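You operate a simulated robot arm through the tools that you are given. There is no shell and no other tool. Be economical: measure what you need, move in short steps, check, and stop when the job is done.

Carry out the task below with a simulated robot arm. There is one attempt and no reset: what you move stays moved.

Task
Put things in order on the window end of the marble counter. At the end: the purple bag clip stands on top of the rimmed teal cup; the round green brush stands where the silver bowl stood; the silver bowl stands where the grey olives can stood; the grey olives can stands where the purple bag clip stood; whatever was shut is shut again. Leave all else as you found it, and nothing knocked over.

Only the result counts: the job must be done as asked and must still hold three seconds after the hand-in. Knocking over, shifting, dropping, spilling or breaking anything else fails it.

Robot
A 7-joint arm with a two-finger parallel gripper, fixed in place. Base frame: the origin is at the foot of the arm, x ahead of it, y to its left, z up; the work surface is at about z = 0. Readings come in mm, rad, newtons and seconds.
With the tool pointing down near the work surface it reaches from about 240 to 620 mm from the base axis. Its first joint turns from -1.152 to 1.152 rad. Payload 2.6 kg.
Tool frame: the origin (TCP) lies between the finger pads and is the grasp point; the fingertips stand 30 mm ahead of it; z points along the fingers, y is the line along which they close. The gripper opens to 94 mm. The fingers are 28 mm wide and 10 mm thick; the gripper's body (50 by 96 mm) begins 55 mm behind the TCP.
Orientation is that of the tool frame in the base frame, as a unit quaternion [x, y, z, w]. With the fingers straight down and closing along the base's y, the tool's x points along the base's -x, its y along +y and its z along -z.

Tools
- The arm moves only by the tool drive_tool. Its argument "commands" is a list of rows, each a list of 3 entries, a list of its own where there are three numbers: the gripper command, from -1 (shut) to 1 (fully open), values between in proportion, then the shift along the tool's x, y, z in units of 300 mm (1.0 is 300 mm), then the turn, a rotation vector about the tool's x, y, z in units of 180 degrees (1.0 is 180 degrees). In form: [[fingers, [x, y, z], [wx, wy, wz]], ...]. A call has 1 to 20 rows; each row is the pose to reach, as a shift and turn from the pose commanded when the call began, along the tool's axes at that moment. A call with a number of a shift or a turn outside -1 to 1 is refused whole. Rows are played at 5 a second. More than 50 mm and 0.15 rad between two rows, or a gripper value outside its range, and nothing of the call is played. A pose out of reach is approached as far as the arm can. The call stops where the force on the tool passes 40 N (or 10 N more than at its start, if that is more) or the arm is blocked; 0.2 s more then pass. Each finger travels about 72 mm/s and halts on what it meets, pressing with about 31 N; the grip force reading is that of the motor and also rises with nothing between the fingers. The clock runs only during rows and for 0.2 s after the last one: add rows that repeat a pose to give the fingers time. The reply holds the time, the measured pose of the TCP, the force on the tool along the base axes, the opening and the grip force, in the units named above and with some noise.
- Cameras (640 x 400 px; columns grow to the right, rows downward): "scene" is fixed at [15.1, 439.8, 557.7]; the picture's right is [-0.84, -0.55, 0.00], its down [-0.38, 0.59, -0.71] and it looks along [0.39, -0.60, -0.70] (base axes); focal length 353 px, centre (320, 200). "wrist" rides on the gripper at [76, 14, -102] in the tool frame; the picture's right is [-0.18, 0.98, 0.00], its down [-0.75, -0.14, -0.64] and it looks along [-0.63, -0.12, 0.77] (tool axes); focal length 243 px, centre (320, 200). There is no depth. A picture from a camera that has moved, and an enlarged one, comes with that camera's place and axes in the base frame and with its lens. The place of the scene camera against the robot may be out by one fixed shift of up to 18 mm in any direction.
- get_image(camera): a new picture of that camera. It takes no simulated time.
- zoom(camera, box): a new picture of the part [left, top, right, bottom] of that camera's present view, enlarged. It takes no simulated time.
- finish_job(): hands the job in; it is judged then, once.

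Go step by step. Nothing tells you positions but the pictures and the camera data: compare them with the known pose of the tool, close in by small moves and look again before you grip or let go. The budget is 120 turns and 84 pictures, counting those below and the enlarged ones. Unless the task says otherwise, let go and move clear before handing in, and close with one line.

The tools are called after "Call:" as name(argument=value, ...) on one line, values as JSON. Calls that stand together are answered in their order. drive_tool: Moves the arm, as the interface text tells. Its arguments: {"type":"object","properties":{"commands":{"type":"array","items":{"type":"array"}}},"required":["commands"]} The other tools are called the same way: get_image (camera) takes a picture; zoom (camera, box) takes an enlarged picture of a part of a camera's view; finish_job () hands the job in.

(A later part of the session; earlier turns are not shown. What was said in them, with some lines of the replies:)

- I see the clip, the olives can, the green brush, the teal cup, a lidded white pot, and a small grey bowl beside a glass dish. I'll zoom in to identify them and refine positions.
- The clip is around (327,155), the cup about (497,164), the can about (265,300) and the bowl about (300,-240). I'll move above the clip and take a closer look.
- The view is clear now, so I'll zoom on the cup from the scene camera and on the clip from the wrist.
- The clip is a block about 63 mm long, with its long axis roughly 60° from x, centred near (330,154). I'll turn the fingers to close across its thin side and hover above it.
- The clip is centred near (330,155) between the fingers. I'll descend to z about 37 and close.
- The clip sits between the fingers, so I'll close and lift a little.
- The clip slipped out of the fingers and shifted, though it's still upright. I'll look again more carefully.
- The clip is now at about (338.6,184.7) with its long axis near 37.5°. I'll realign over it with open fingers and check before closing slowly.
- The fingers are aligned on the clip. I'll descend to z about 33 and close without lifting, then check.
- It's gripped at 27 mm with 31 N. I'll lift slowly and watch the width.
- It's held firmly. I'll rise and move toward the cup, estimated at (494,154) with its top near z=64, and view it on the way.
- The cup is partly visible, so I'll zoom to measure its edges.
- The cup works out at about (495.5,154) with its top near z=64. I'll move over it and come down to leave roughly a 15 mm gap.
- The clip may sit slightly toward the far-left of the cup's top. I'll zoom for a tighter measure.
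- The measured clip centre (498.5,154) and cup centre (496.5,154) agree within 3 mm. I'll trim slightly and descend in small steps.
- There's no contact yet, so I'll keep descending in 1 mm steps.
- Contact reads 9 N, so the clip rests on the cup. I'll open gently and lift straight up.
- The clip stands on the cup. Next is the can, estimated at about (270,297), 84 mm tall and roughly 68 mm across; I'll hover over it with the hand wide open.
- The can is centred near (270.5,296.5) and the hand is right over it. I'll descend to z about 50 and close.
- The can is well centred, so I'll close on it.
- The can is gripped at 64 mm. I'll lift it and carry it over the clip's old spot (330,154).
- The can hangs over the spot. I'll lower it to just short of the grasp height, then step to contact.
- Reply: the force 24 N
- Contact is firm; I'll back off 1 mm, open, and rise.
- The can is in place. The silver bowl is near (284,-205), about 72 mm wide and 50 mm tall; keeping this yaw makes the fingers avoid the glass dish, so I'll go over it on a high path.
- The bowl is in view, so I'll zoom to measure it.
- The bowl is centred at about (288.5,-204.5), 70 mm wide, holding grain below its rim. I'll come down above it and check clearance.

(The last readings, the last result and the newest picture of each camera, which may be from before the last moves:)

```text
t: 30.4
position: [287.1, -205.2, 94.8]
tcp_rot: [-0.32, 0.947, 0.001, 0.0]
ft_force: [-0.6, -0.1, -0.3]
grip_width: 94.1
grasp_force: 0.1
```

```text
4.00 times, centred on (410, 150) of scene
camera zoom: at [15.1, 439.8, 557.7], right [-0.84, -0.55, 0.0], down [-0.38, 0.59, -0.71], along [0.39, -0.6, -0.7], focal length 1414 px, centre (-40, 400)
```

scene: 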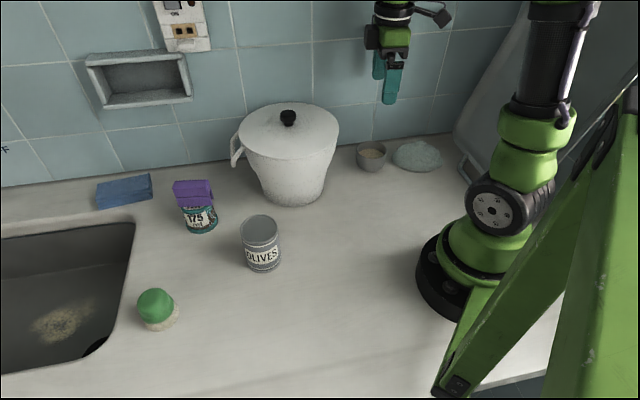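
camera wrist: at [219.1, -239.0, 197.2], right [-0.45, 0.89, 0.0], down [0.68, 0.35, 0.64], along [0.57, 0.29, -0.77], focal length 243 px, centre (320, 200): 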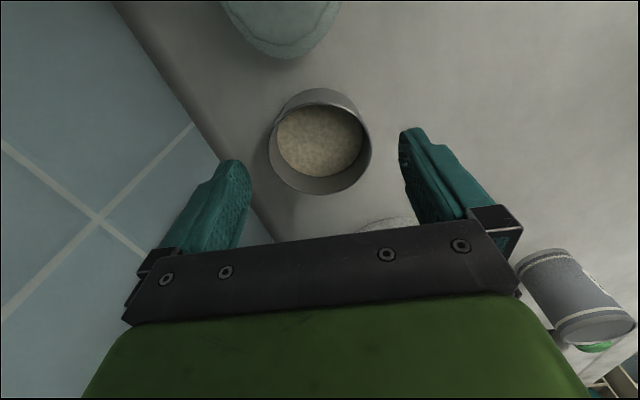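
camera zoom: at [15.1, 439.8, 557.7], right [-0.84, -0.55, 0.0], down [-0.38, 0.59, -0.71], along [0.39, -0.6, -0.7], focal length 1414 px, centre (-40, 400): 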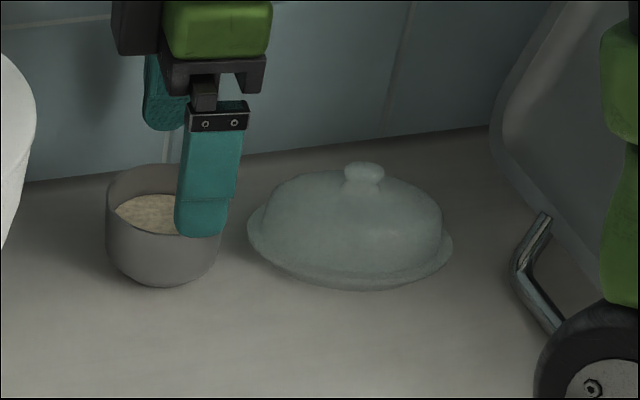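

The bowl is centred between the fingers. I'll descend to z about 40 and close.

Call:
drive_tool(commands=[[1, [0, 0, 0.09], [0, 0, 0]], [1, [0, 0, 0.15], [0, 0, 0]], [1, [0, 0, 0.182], [0, 0, 0]], [1, [0, 0, 0.182], [0, 0, 0]], [0.7, [0, 0, 0.182], [0, 0, 0]], [0.4, [0, 0, 0.182], [0, 0, 0]], [0.25, [0, 0, 0.182], [0, 0, 0]], [0.25, [0, 0, 0.182], [0, 0, 0]]])

Call:
get_image(camera="wrist")

```text
t: 32.2
position: [287.0, -203.1, 40.9]
tcp_rot: [-0.322, 0.947, 0.0, 0.0]
ft_force: [-1.0, -0.1, -0.2]
grip_width: 71.0
grasp_force: 31.6
```

```text
38 pictures are left
camera wrist: at [218.7, -239.2, 143.2], right [-0.45, 0.89, 0.0], down [0.68, 0.35, 0.64], along [0.57, 0.29, -0.77], focal length 243 px, centre (320, 200)
```

wrist: 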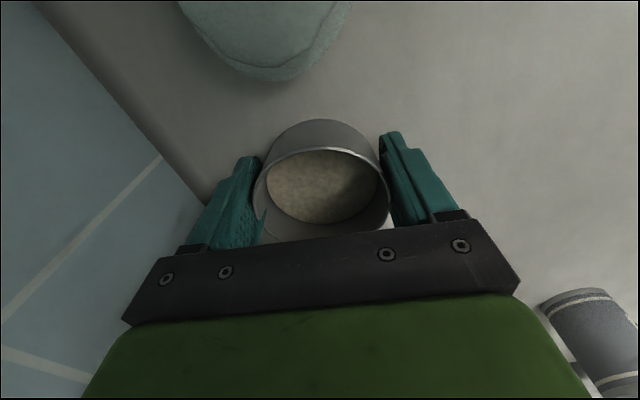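

The bowl is gripped at 71 mm. I'll lift it gently, stay level, and carry it round the pot.

Call:
drive_tool(commands=[[0.25, [0, 0, -0.015], [0, 0, 0]], [0.25, [0, 0, -0.05], [0, 0, 0]], [0.25, [0, 0, -0.12], [0, 0, 0]], [0.25, [0, 0, -0.22], [0, 0, 0]], [0.25, [0, 0, -0.34], [0, 0, 0]], [0.25, [0, 0, -0.46], [0, 0, 0]], [0.25, [0, 0, -0.56], [0, 0, 0]], [0.25, [0, 0, -0.6], [0, 0, 0]], [0.25, [-0.03, 0.05, -0.6], [0, 0, 0]], [0.25, [-0.08, 0.135, -0.6], [0, 0, 0]], [0.25, [-0.14, 0.235, -0.6], [0, 0, 0]], [0.25, [-0.2, 0.335, -0.6], [0, 0, 0]], [0.25, [-0.26, 0.44, -0.6], [0, 0, 0]], [0.25, [-0.314, 0.532, -0.6], [0, 0, 0]], [0.25, [-0.314, 0.532, -0.6], [0, 0, 0]]])

Call:
get_image(camera="wrist")

```text
t: 35.4
position: [266.5, -20.2, 221.9]
tcp_rot: [-0.32, 0.947, 0.0, -0.001]
ft_force: [0.0, -0.6, -1.7]
grip_width: 71.2
grasp_force: 30.6
```

```text
37 pictures are left
camera wrist: at [197.1, -54.6, 323.9], right [-0.45, 0.89, 0.0], down [0.68, 0.35, 0.64], along [0.57, 0.29, -0.77], focal length 243 px, centre (320, 200)
```

wrist: 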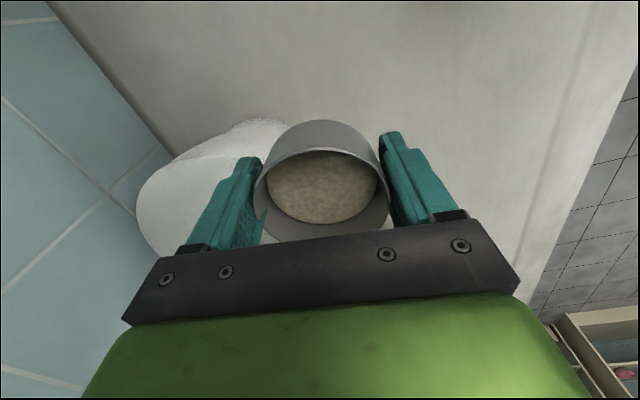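

The bowl is steady in the grip. I'll carry on to the can's old spot (271,297) and come partway down.

Call:
drive_tool(commands=[[0.25, [-0.04, 0.05, 0], [0, 0, 0]], [0.25, [-0.11, 0.14, 0], [0, 0, 0]], [0.25, [-0.195, 0.247, 0], [0, 0, 0]], [0.25, [-0.28, 0.355, 0], [0, 0, 0]], [0.25, [-0.365, 0.462, 0], [0, 0, 0]], [0.25, [-0.45, 0.57, 0], [0, 0, 0]], [0.25, [-0.535, 0.677, 0], [0, 0, 0]], [0.25, [-0.61, 0.772, 0], [0, 0, 0]], [0.25, [-0.654, 0.827, 0], [0, 0, 0]], [0.25, [-0.654, 0.827, 0.05], [0, 0, 0]], [0.25, [-0.654, 0.827, 0.15], [0, 0, 0]], [0.25, [-0.654, 0.827, 0.27], [0, 0, 0]], [0.25, [-0.654, 0.827, 0.39], [0, 0, 0]], [0.25, [-0.654, 0.827, 0.5], [0, 0, 0]], [0.25, [-0.654, 0.827, 0.54], [0, 0, 0]], [0.25, [-0.654, 0.827, 0.54], [0, 0, 0]]])

Call:
get_image(camera="wrist")

Call:
get_image(camera="scene")

```text
t: 38.8
position: [271.0, 296.7, 60.1]
tcp_rot: [-0.322, 0.947, -0.001, 0.0]
ft_force: [-1.0, 0.6, -1.4]
grip_width: 70.7
grasp_force: 31.0
```

```text
36 pictures are left
camera wrist: at [200.7, 261.8, 161.4], right [-0.45, 0.89, 0.0], down [0.68, 0.35, 0.64], along [0.57, 0.29, -0.77], focal length 243 px, centre (320, 200)
```

wrist: 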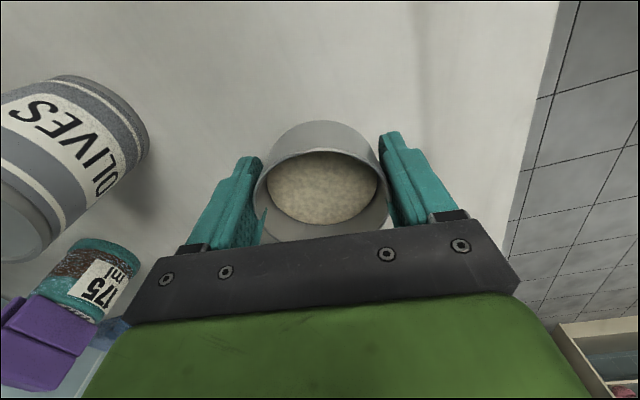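

```text
35 pictures are left
```

scene: 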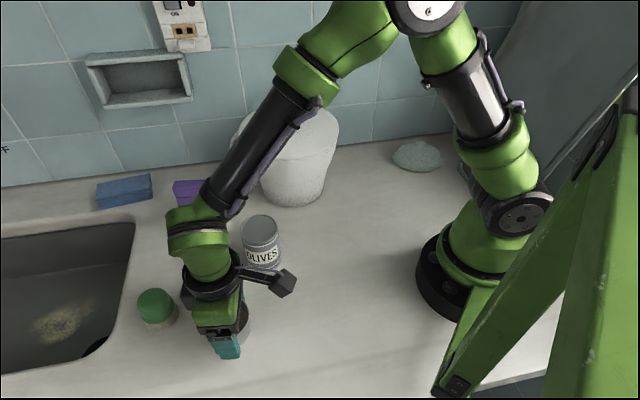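

It's over the spot. I'll lower it to about 41 mm and step to contact.

Call:
drive_tool(commands=[[0.25, [0, 0, 0.025], [0, 0, 0]], [0.25, [0, 0, 0.045], [0, 0, 0]], [0.25, [0, 0, 0.056], [0, 0, 0]], [0.25, [0, 0, 0.059], [0, 0, 0]], [0.25, [0, 0, 0.059], [0, 0, 0]]])

```text
t: 40.0
position: [270.6, 295.9, 41.4]
tcp_rot: [-0.32, 0.947, 0.0, 0.0]
ft_force: [-0.6, 0.8, -2.4]
grip_width: 71.1
grasp_force: 31.1
```

Call:
drive_tool(commands=[[0.25, [0, 0, 0.003], [0, 0, 0]], [0.25, [0, 0, 0.005], [0, 0, 0]], [0.25, [0, 0, 0.005], [0, 0, 0]]])

```text
t: 40.8
position: [271.9, 297.3, 41.3]
tcp_rot: [-0.322, 0.947, -0.001, 0.0]
ft_force: [-3.6, -2.9, 8.1]
grip_width: 70.5
grasp_force: 31.1
```

The bowl has touched down. I'll release and rise.

Call:
drive_tool(commands=[[0.4, [0, 0, 0], [0, 0, 0]], [0.7, [0, 0, 0], [0, 0, 0]], [1, [0, 0, 0], [0, 0, 0]], [1, [0, 0, 0], [0, 0, 0]], [1, [0, 0, -0.1], [0, 0, 0]], [1, [0, 0, -0.25], [0, 0, 0]], [1, [0, 0, -0.4], [0, 0, 0]], [1, [0, 0, -0.5], [0, 0, 0]], [1, [0, 0, -0.5], [0, 0, 0]]])

Call:
get_image(camera="wrist")

Call:
get_image(camera="scene")

```text
t: 42.8
position: [269.4, 293.7, 189.6]
tcp_rot: [-0.322, 0.947, 0.0, 0.0]
ft_force: [0.0, 0.5, 0.1]
grip_width: 94.4
grasp_force: 0.1
```

```text
34 pictures are left
camera wrist: at [201.0, 259.0, 292.1], right [-0.45, 0.89, 0.0], down [0.68, 0.35, 0.64], along [0.57, 0.29, -0.77], focal length 243 px, centre (320, 200)
```

wrist: 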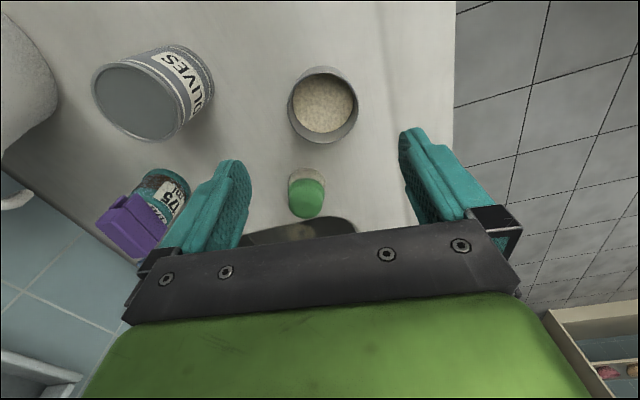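

```text
33 pictures are left
```

scene: 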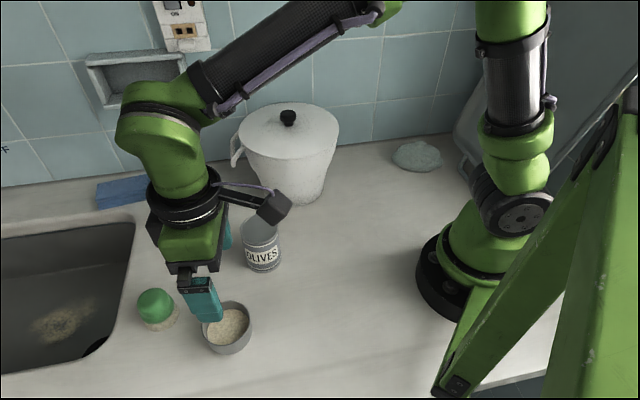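

The bowl is on the can's old spot. The brush is near (394,336); I'll hover above it.

Call:
drive_tool(commands=[[1, [-0.13, -0.047, 0], [0, 0, 0]], [1, [-0.27, -0.095, 0], [0, 0, 0]], [1, [-0.404, -0.146, 0], [0, 0, 0]], [1, [-0.404, -0.146, 0.1], [0, 0, 0]], [0.6, [-0.404, -0.146, 0.15], [0, 0, 0]], [0.6, [-0.404, -0.146, 0.15], [0, 0, 0]]])

Call:
get_image(camera="wrist")

Call:
zoom(camera="scene", box=[100, 220, 260, 360])

```text
t: 44.2
position: [393.8, 335.1, 145.5]
tcp_rot: [-0.321, 0.947, 0.0, 0.0]
ft_force: [0.2, -0.7, 0.4]
grip_width: 75.3
grasp_force: 0.0
```

```text
32 pictures are left
camera wrist: at [325.3, 300.3, 247.1], right [-0.45, 0.89, 0.0], down [0.68, 0.35, 0.64], along [0.57, 0.29, -0.77], focal length 243 px, centre (320, 200)
```

wrist: 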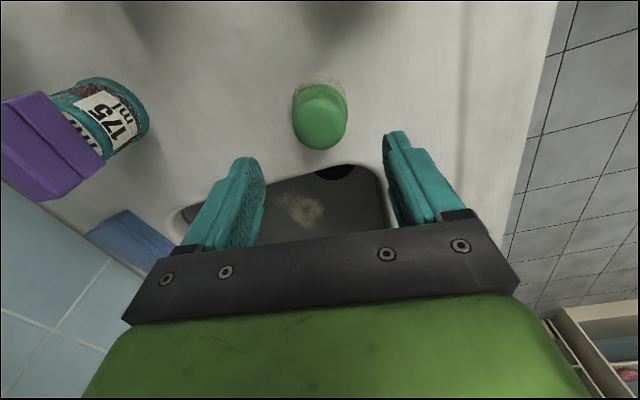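

```text
2.86 times, centred on (180, 290) of scene
camera zoom: at [15.1, 439.8, 557.7], right [-0.84, -0.55, 0.0], down [-0.38, 0.59, -0.71], along [0.39, -0.6, -0.7], focal length 1010 px, centre (720, -57)
```

zoom: 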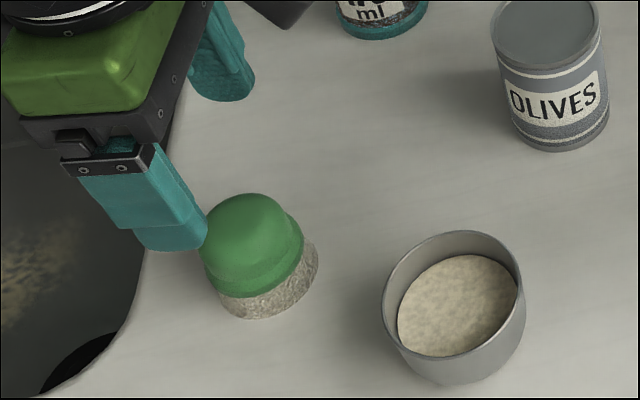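

The brush is centred near (397,337), about 52–57 mm wide. I'll descend to z about 38 with the hand open.

Call:
drive_tool(commands=[[0.9, [-0.011, -0.002, 0.12], [0, 0, 0]], [0.9, [-0.011, -0.002, 0.24], [0, 0, 0]], [0.9, [-0.011, -0.002, 0.33], [0, 0, 0]], [0.9, [-0.011, -0.002, 0.358], [0, 0, 0]], [0.9, [-0.011, -0.002, 0.358], [0, 0, 0]]])

Call:
get_image(camera="wrist")

Call:
zoom(camera="scene", box=[100, 250, 220, 350])

```text
t: 45.4
position: [396.5, 336.8, 37.3]
tcp_rot: [-0.321, 0.947, 0.0, 0.001]
ft_force: [-0.5, 0.5, -0.3]
grip_width: 89.1
grasp_force: 0.0
```

```text
30 pictures are left
camera wrist: at [327.9, 302.2, 139.2], right [-0.45, 0.89, 0.0], down [0.68, 0.35, 0.64], along [0.57, 0.29, -0.77], focal length 243 px, centre (320, 200)
```

wrist: 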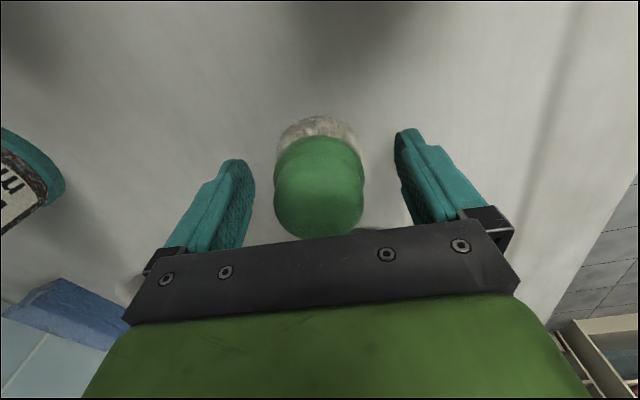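

```text
4.00 times, centred on (160, 300) of scene
camera zoom: at [15.1, 439.8, 557.7], right [-0.84, -0.55, 0.0], down [-0.38, 0.59, -0.71], along [0.39, -0.6, -0.7], focal length 1414 px, centre (960, -200)
```

zoom: 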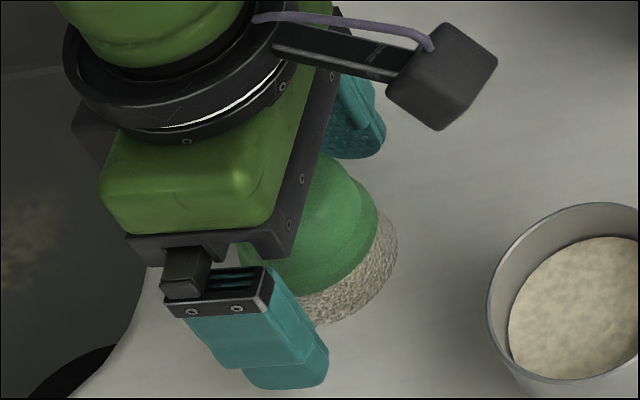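

The brush is centred between the fingers, so I'll close.

Call:
drive_tool(commands=[[0.5, [0, 0, 0], [0, 0, 0]], [0.2, [0, 0, 0], [0, 0, 0]], [0.0, [0, 0, 0], [0, 0, 0]], [-0.1, [0, 0, 0], [0, 0, 0]], [-0.1, [0, 0, 0], [0, 0, 0]]])

Call:
get_image(camera="wrist")

```text
t: 46.6
position: [397.5, 337.5, 37.5]
tcp_rot: [-0.321, 0.947, 0.0, 0.0]
ft_force: [0.2, -0.9, -0.3]
grip_width: 50.7
grasp_force: 30.8
```

```text
28 pictures are left
camera wrist: at [327.9, 302.2, 139.5], right [-0.45, 0.89, 0.0], down [0.68, 0.35, 0.64], along [0.57, 0.29, -0.77], focal length 243 px, centre (320, 200)
```

wrist: 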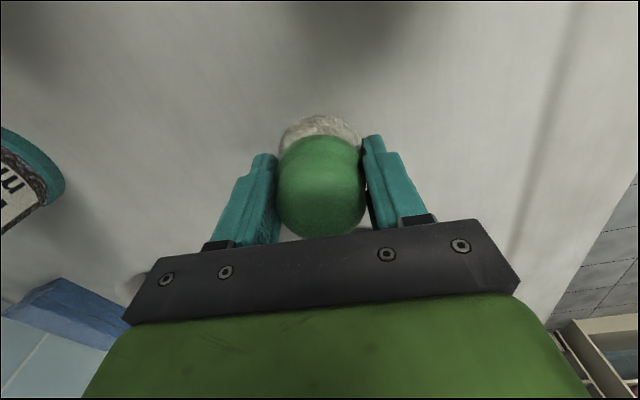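

Gripped at 51 mm. I'll lift slowly and check the hold.

Call:
drive_tool(commands=[[-0.1, [0, 0, -0.015], [0, 0, 0]], [-0.1, [0, 0, -0.05], [0, 0, 0]], [-0.1, [0, 0, -0.12], [0, 0, 0]], [-0.1, [0, 0, -0.22], [0, 0, 0]], [-0.1, [0, 0, -0.34], [0, 0, 0]], [-0.1, [0, 0, -0.46], [0, 0, 0]], [-0.1, [0, 0, -0.58], [0, 0, 0]], [-0.1, [0, 0, -0.64], [0, 0, 0]], [-0.1, [0, 0, -0.64], [0, 0, 0]]])

Call:
get_image(camera="wrist")

```text
t: 48.6
position: [396.0, 337.6, 230.1]
tcp_rot: [-0.321, 0.947, 0.0, 0.0]
ft_force: [1.3, 0.0, -0.3]
grip_width: 50.7
grasp_force: 31.4
```

```text
27 pictures are left
camera wrist: at [327.4, 303.1, 331.6], right [-0.45, 0.89, 0.0], down [0.68, 0.35, 0.64], along [0.57, 0.29, -0.77], focal length 243 px, centre (320, 200)
```

wrist: 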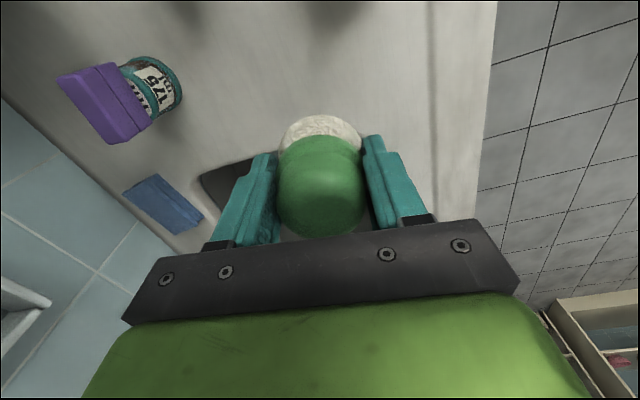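

The hold is good. I'll carry it toward the far side in two legs, the first to above the can.

Call:
drive_tool(commands=[[-0.1, [0.05, -0.03, 0], [0, 0, 0]], [-0.1, [0.15, -0.095, 0], [0, 0, 0]], [-0.1, [0.26, -0.165, 0], [0, 0, 0]], [-0.1, [0.37, -0.235, 0], [0, 0, 0]], [-0.1, [0.47, -0.3, 0], [0, 0, 0]], [-0.1, [0.546, -0.346, 0], [0, 0, 0]]])

Call:
drive_tool(commands=[[-0.1, [0.08, -0.05, 0], [0, 0, 0]], [-0.1, [0.19, -0.12, 0], [0, 0, 0]], [-0.1, [0.3, -0.19, 0], [0, 0, 0]], [-0.1, [0.41, -0.26, 0], [0, 0, 0]], [-0.1, [0.526, -0.332, 0], [0, 0, 0]], [-0.1, [0.59, -0.44, 0], [0, 0, 0]], [-0.1, [0.655, -0.55, 0], [0, 0, 0]], [-0.1, [0.72, -0.66, 0], [0, 0, 0]], [-0.1, [0.785, -0.77, 0], [0, 0, 0]], [-0.1, [0.839, -0.866, 0], [0, 0, 0]], [-0.1, [0.839, -0.866, 0], [0, 0, 0]]])

Call:
get_image(camera="wrist")

Call:
get_image(camera="scene")

```text
t: 50.0
position: [332.2, 154.9, 231.5]
tcp_rot: [-0.322, 0.947, 0.0, 0.0]
ft_force: [-0.8, 0.7, -0.1]
grip_width: 50.6
grasp_force: 30.6
```

```text
t: 52.4
position: [288.6, -205.4, 230.1]
tcp_rot: [-0.321, 0.947, 0.0, -0.001]
ft_force: [0.9, 0.2, -0.1]
grip_width: 50.6
grasp_force: 31.1
```

```text
26 pictures are left
camera wrist: at [219.1, -240.1, 332.1], right [-0.45, 0.89, 0.0], down [0.68, 0.35, 0.64], along [0.57, 0.29, -0.77], focal length 243 px, centre (320, 200)
```

wrist: 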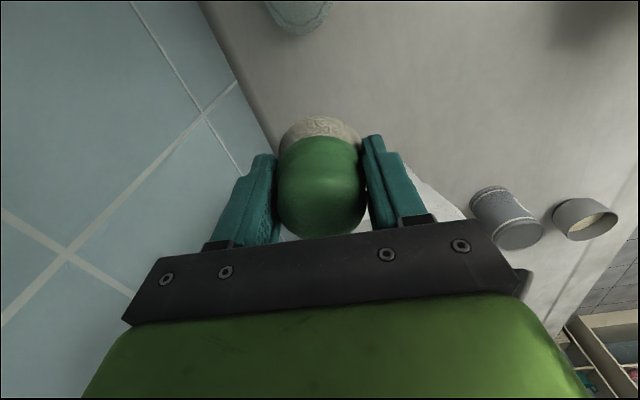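

```text
25 pictures are left
```

scene: 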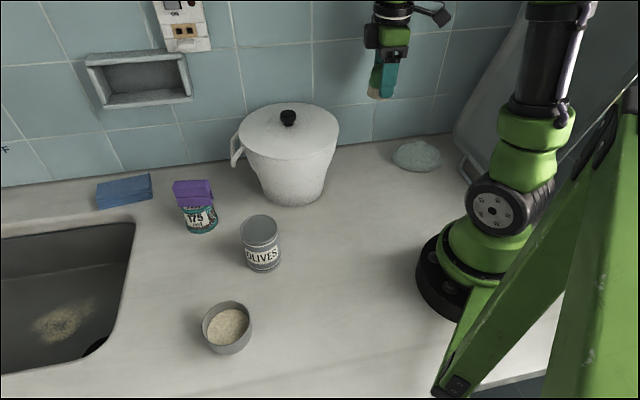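

The brush is over the bowl's old spot. I'll lower it to just above the counter.

Call:
drive_tool(commands=[[-0.1, [0, 0, 0.1], [0, 0, 0]], [-0.1, [0, 0, 0.22], [0, 0, 0]], [-0.1, [0, 0, 0.34], [0, 0, 0]], [-0.1, [0, 0, 0.46], [0, 0, 0]], [-0.1, [0, 0, 0.56], [0, 0, 0]], [-0.1, [0, 0, 0.615], [0, 0, 0]], [-0.1, [0, 0, 0.635], [0, 0, 0]], [-0.1, [0, 0, 0.638], [0, 0, 0]], [-0.1, [0, 0, 0.638], [0, 0, 0]]])

Call:
drive_tool(commands=[[-0.1, [0, 0, 0.002], [0, 0, 0]], [-0.1, [0, 0, 0.004], [0, 0, 0]], [-0.1, [0, 0, 0.004], [0, 0, 0]]])

Call:
zoom(camera="scene", box=[330, 100, 490, 200])

```text
t: 54.4
position: [289.4, -204.4, 38.9]
tcp_rot: [-0.322, 0.947, 0.0, 0.0]
ft_force: [0.6, -0.2, -0.7]
grip_width: 50.7
grasp_force: 31.0
```

```text
t: 55.2
position: [289.9, -204.5, 38.0]
tcp_rot: [-0.321, 0.947, 0.0, 0.0]
ft_force: [-0.7, 2.0, 5.3]
grip_width: 50.7
grasp_force: 30.9
```

```text
4.00 times, centred on (410, 150) of scene
camera zoom: at [15.0, 439.8, 557.7], right [-0.84, -0.55, 0.0], down [-0.38, 0.59, -0.71], along [0.39, -0.6, -0.7], focal length 1414 px, centre (-40, 400)
```

zoom: 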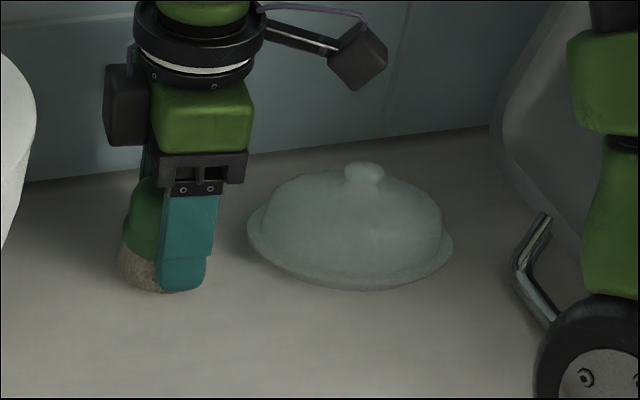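

Contact is made (5 N). I'll release and rise.

Call:
drive_tool(commands=[[0.1, [0, 0, 0], [0, 0, 0]], [0.4, [0, 0, 0], [0, 0, 0]], [0.6, [0, 0, 0], [0, 0, 0]], [0.6, [0, 0, 0], [0, 0, 0]], [0.6, [0, 0, -0.1], [0, 0, 0]], [0.6, [0, 0, -0.23], [0, 0, 0]], [0.6, [0, 0, -0.38], [0, 0, 0]], [0.6, [0, 0, -0.53], [0, 0, 0]], [0.6, [0, 0, -0.65], [0, 0, 0]], [0.6, [0, 0, -0.65], [0, 0, 0]]])

Call:
get_image(camera="scene")

Call:
get_image(camera="wrist")

Call:
zoom(camera="scene", box=[160, 160, 320, 370])

```text
t: 57.4
position: [287.2, -205.5, 232.0]
tcp_rot: [-0.321, 0.947, 0.0, 0.001]
ft_force: [0.5, 0.2, 0.8]
grip_width: 75.1
grasp_force: 0.0
```

```text
23 pictures are left
```

scene: 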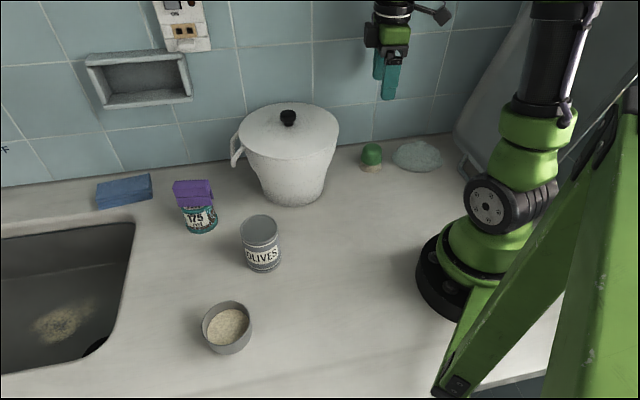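

```text
22 pictures are left
camera wrist: at [218.8, -239.7, 334.7], right [-0.45, 0.89, 0.0], down [0.68, 0.35, 0.64], along [0.57, 0.29, -0.77], focal length 243 px, centre (320, 200)
```

wrist: 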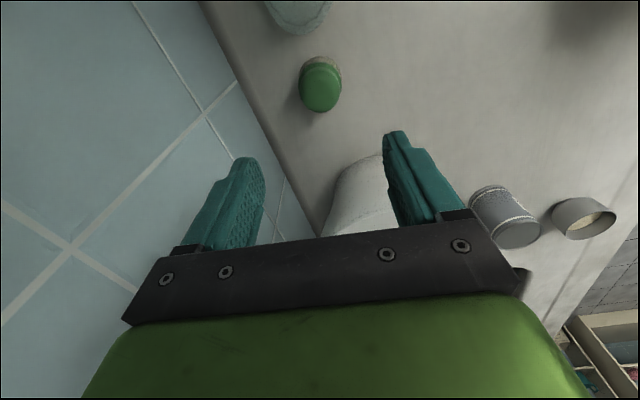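

```text
1.90 times, centred on (240, 265) of scene
camera zoom: at [15.0, 439.8, 557.7], right [-0.84, -0.55, 0.0], down [-0.38, 0.59, -0.71], along [0.39, -0.6, -0.7], focal length 673 px, centre (472, 76)
```

zoom: 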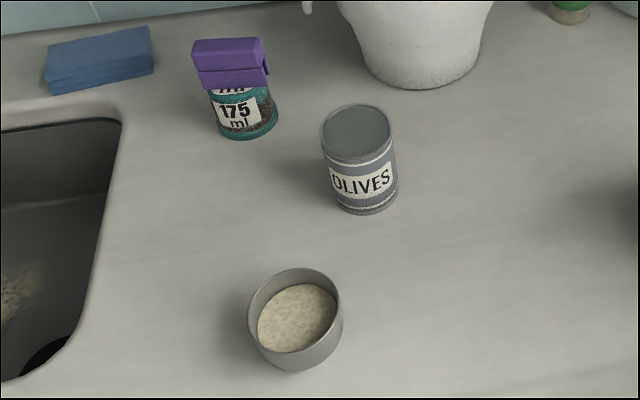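

All four items stand where they were asked to, nothing was opened or knocked over, and the arm is clear. I'm handing in.

Call:
finish_job()

```text
The job is handed in.
```

The job is handed in: the clip is on the teal cup, the can is at the clip's old spot, the bowl (grain still inside) is at the can's, and the brush is at the bowl's; the clip slipped on the first grip and slid about 30 mm before I placed it, and nothing needed opening.
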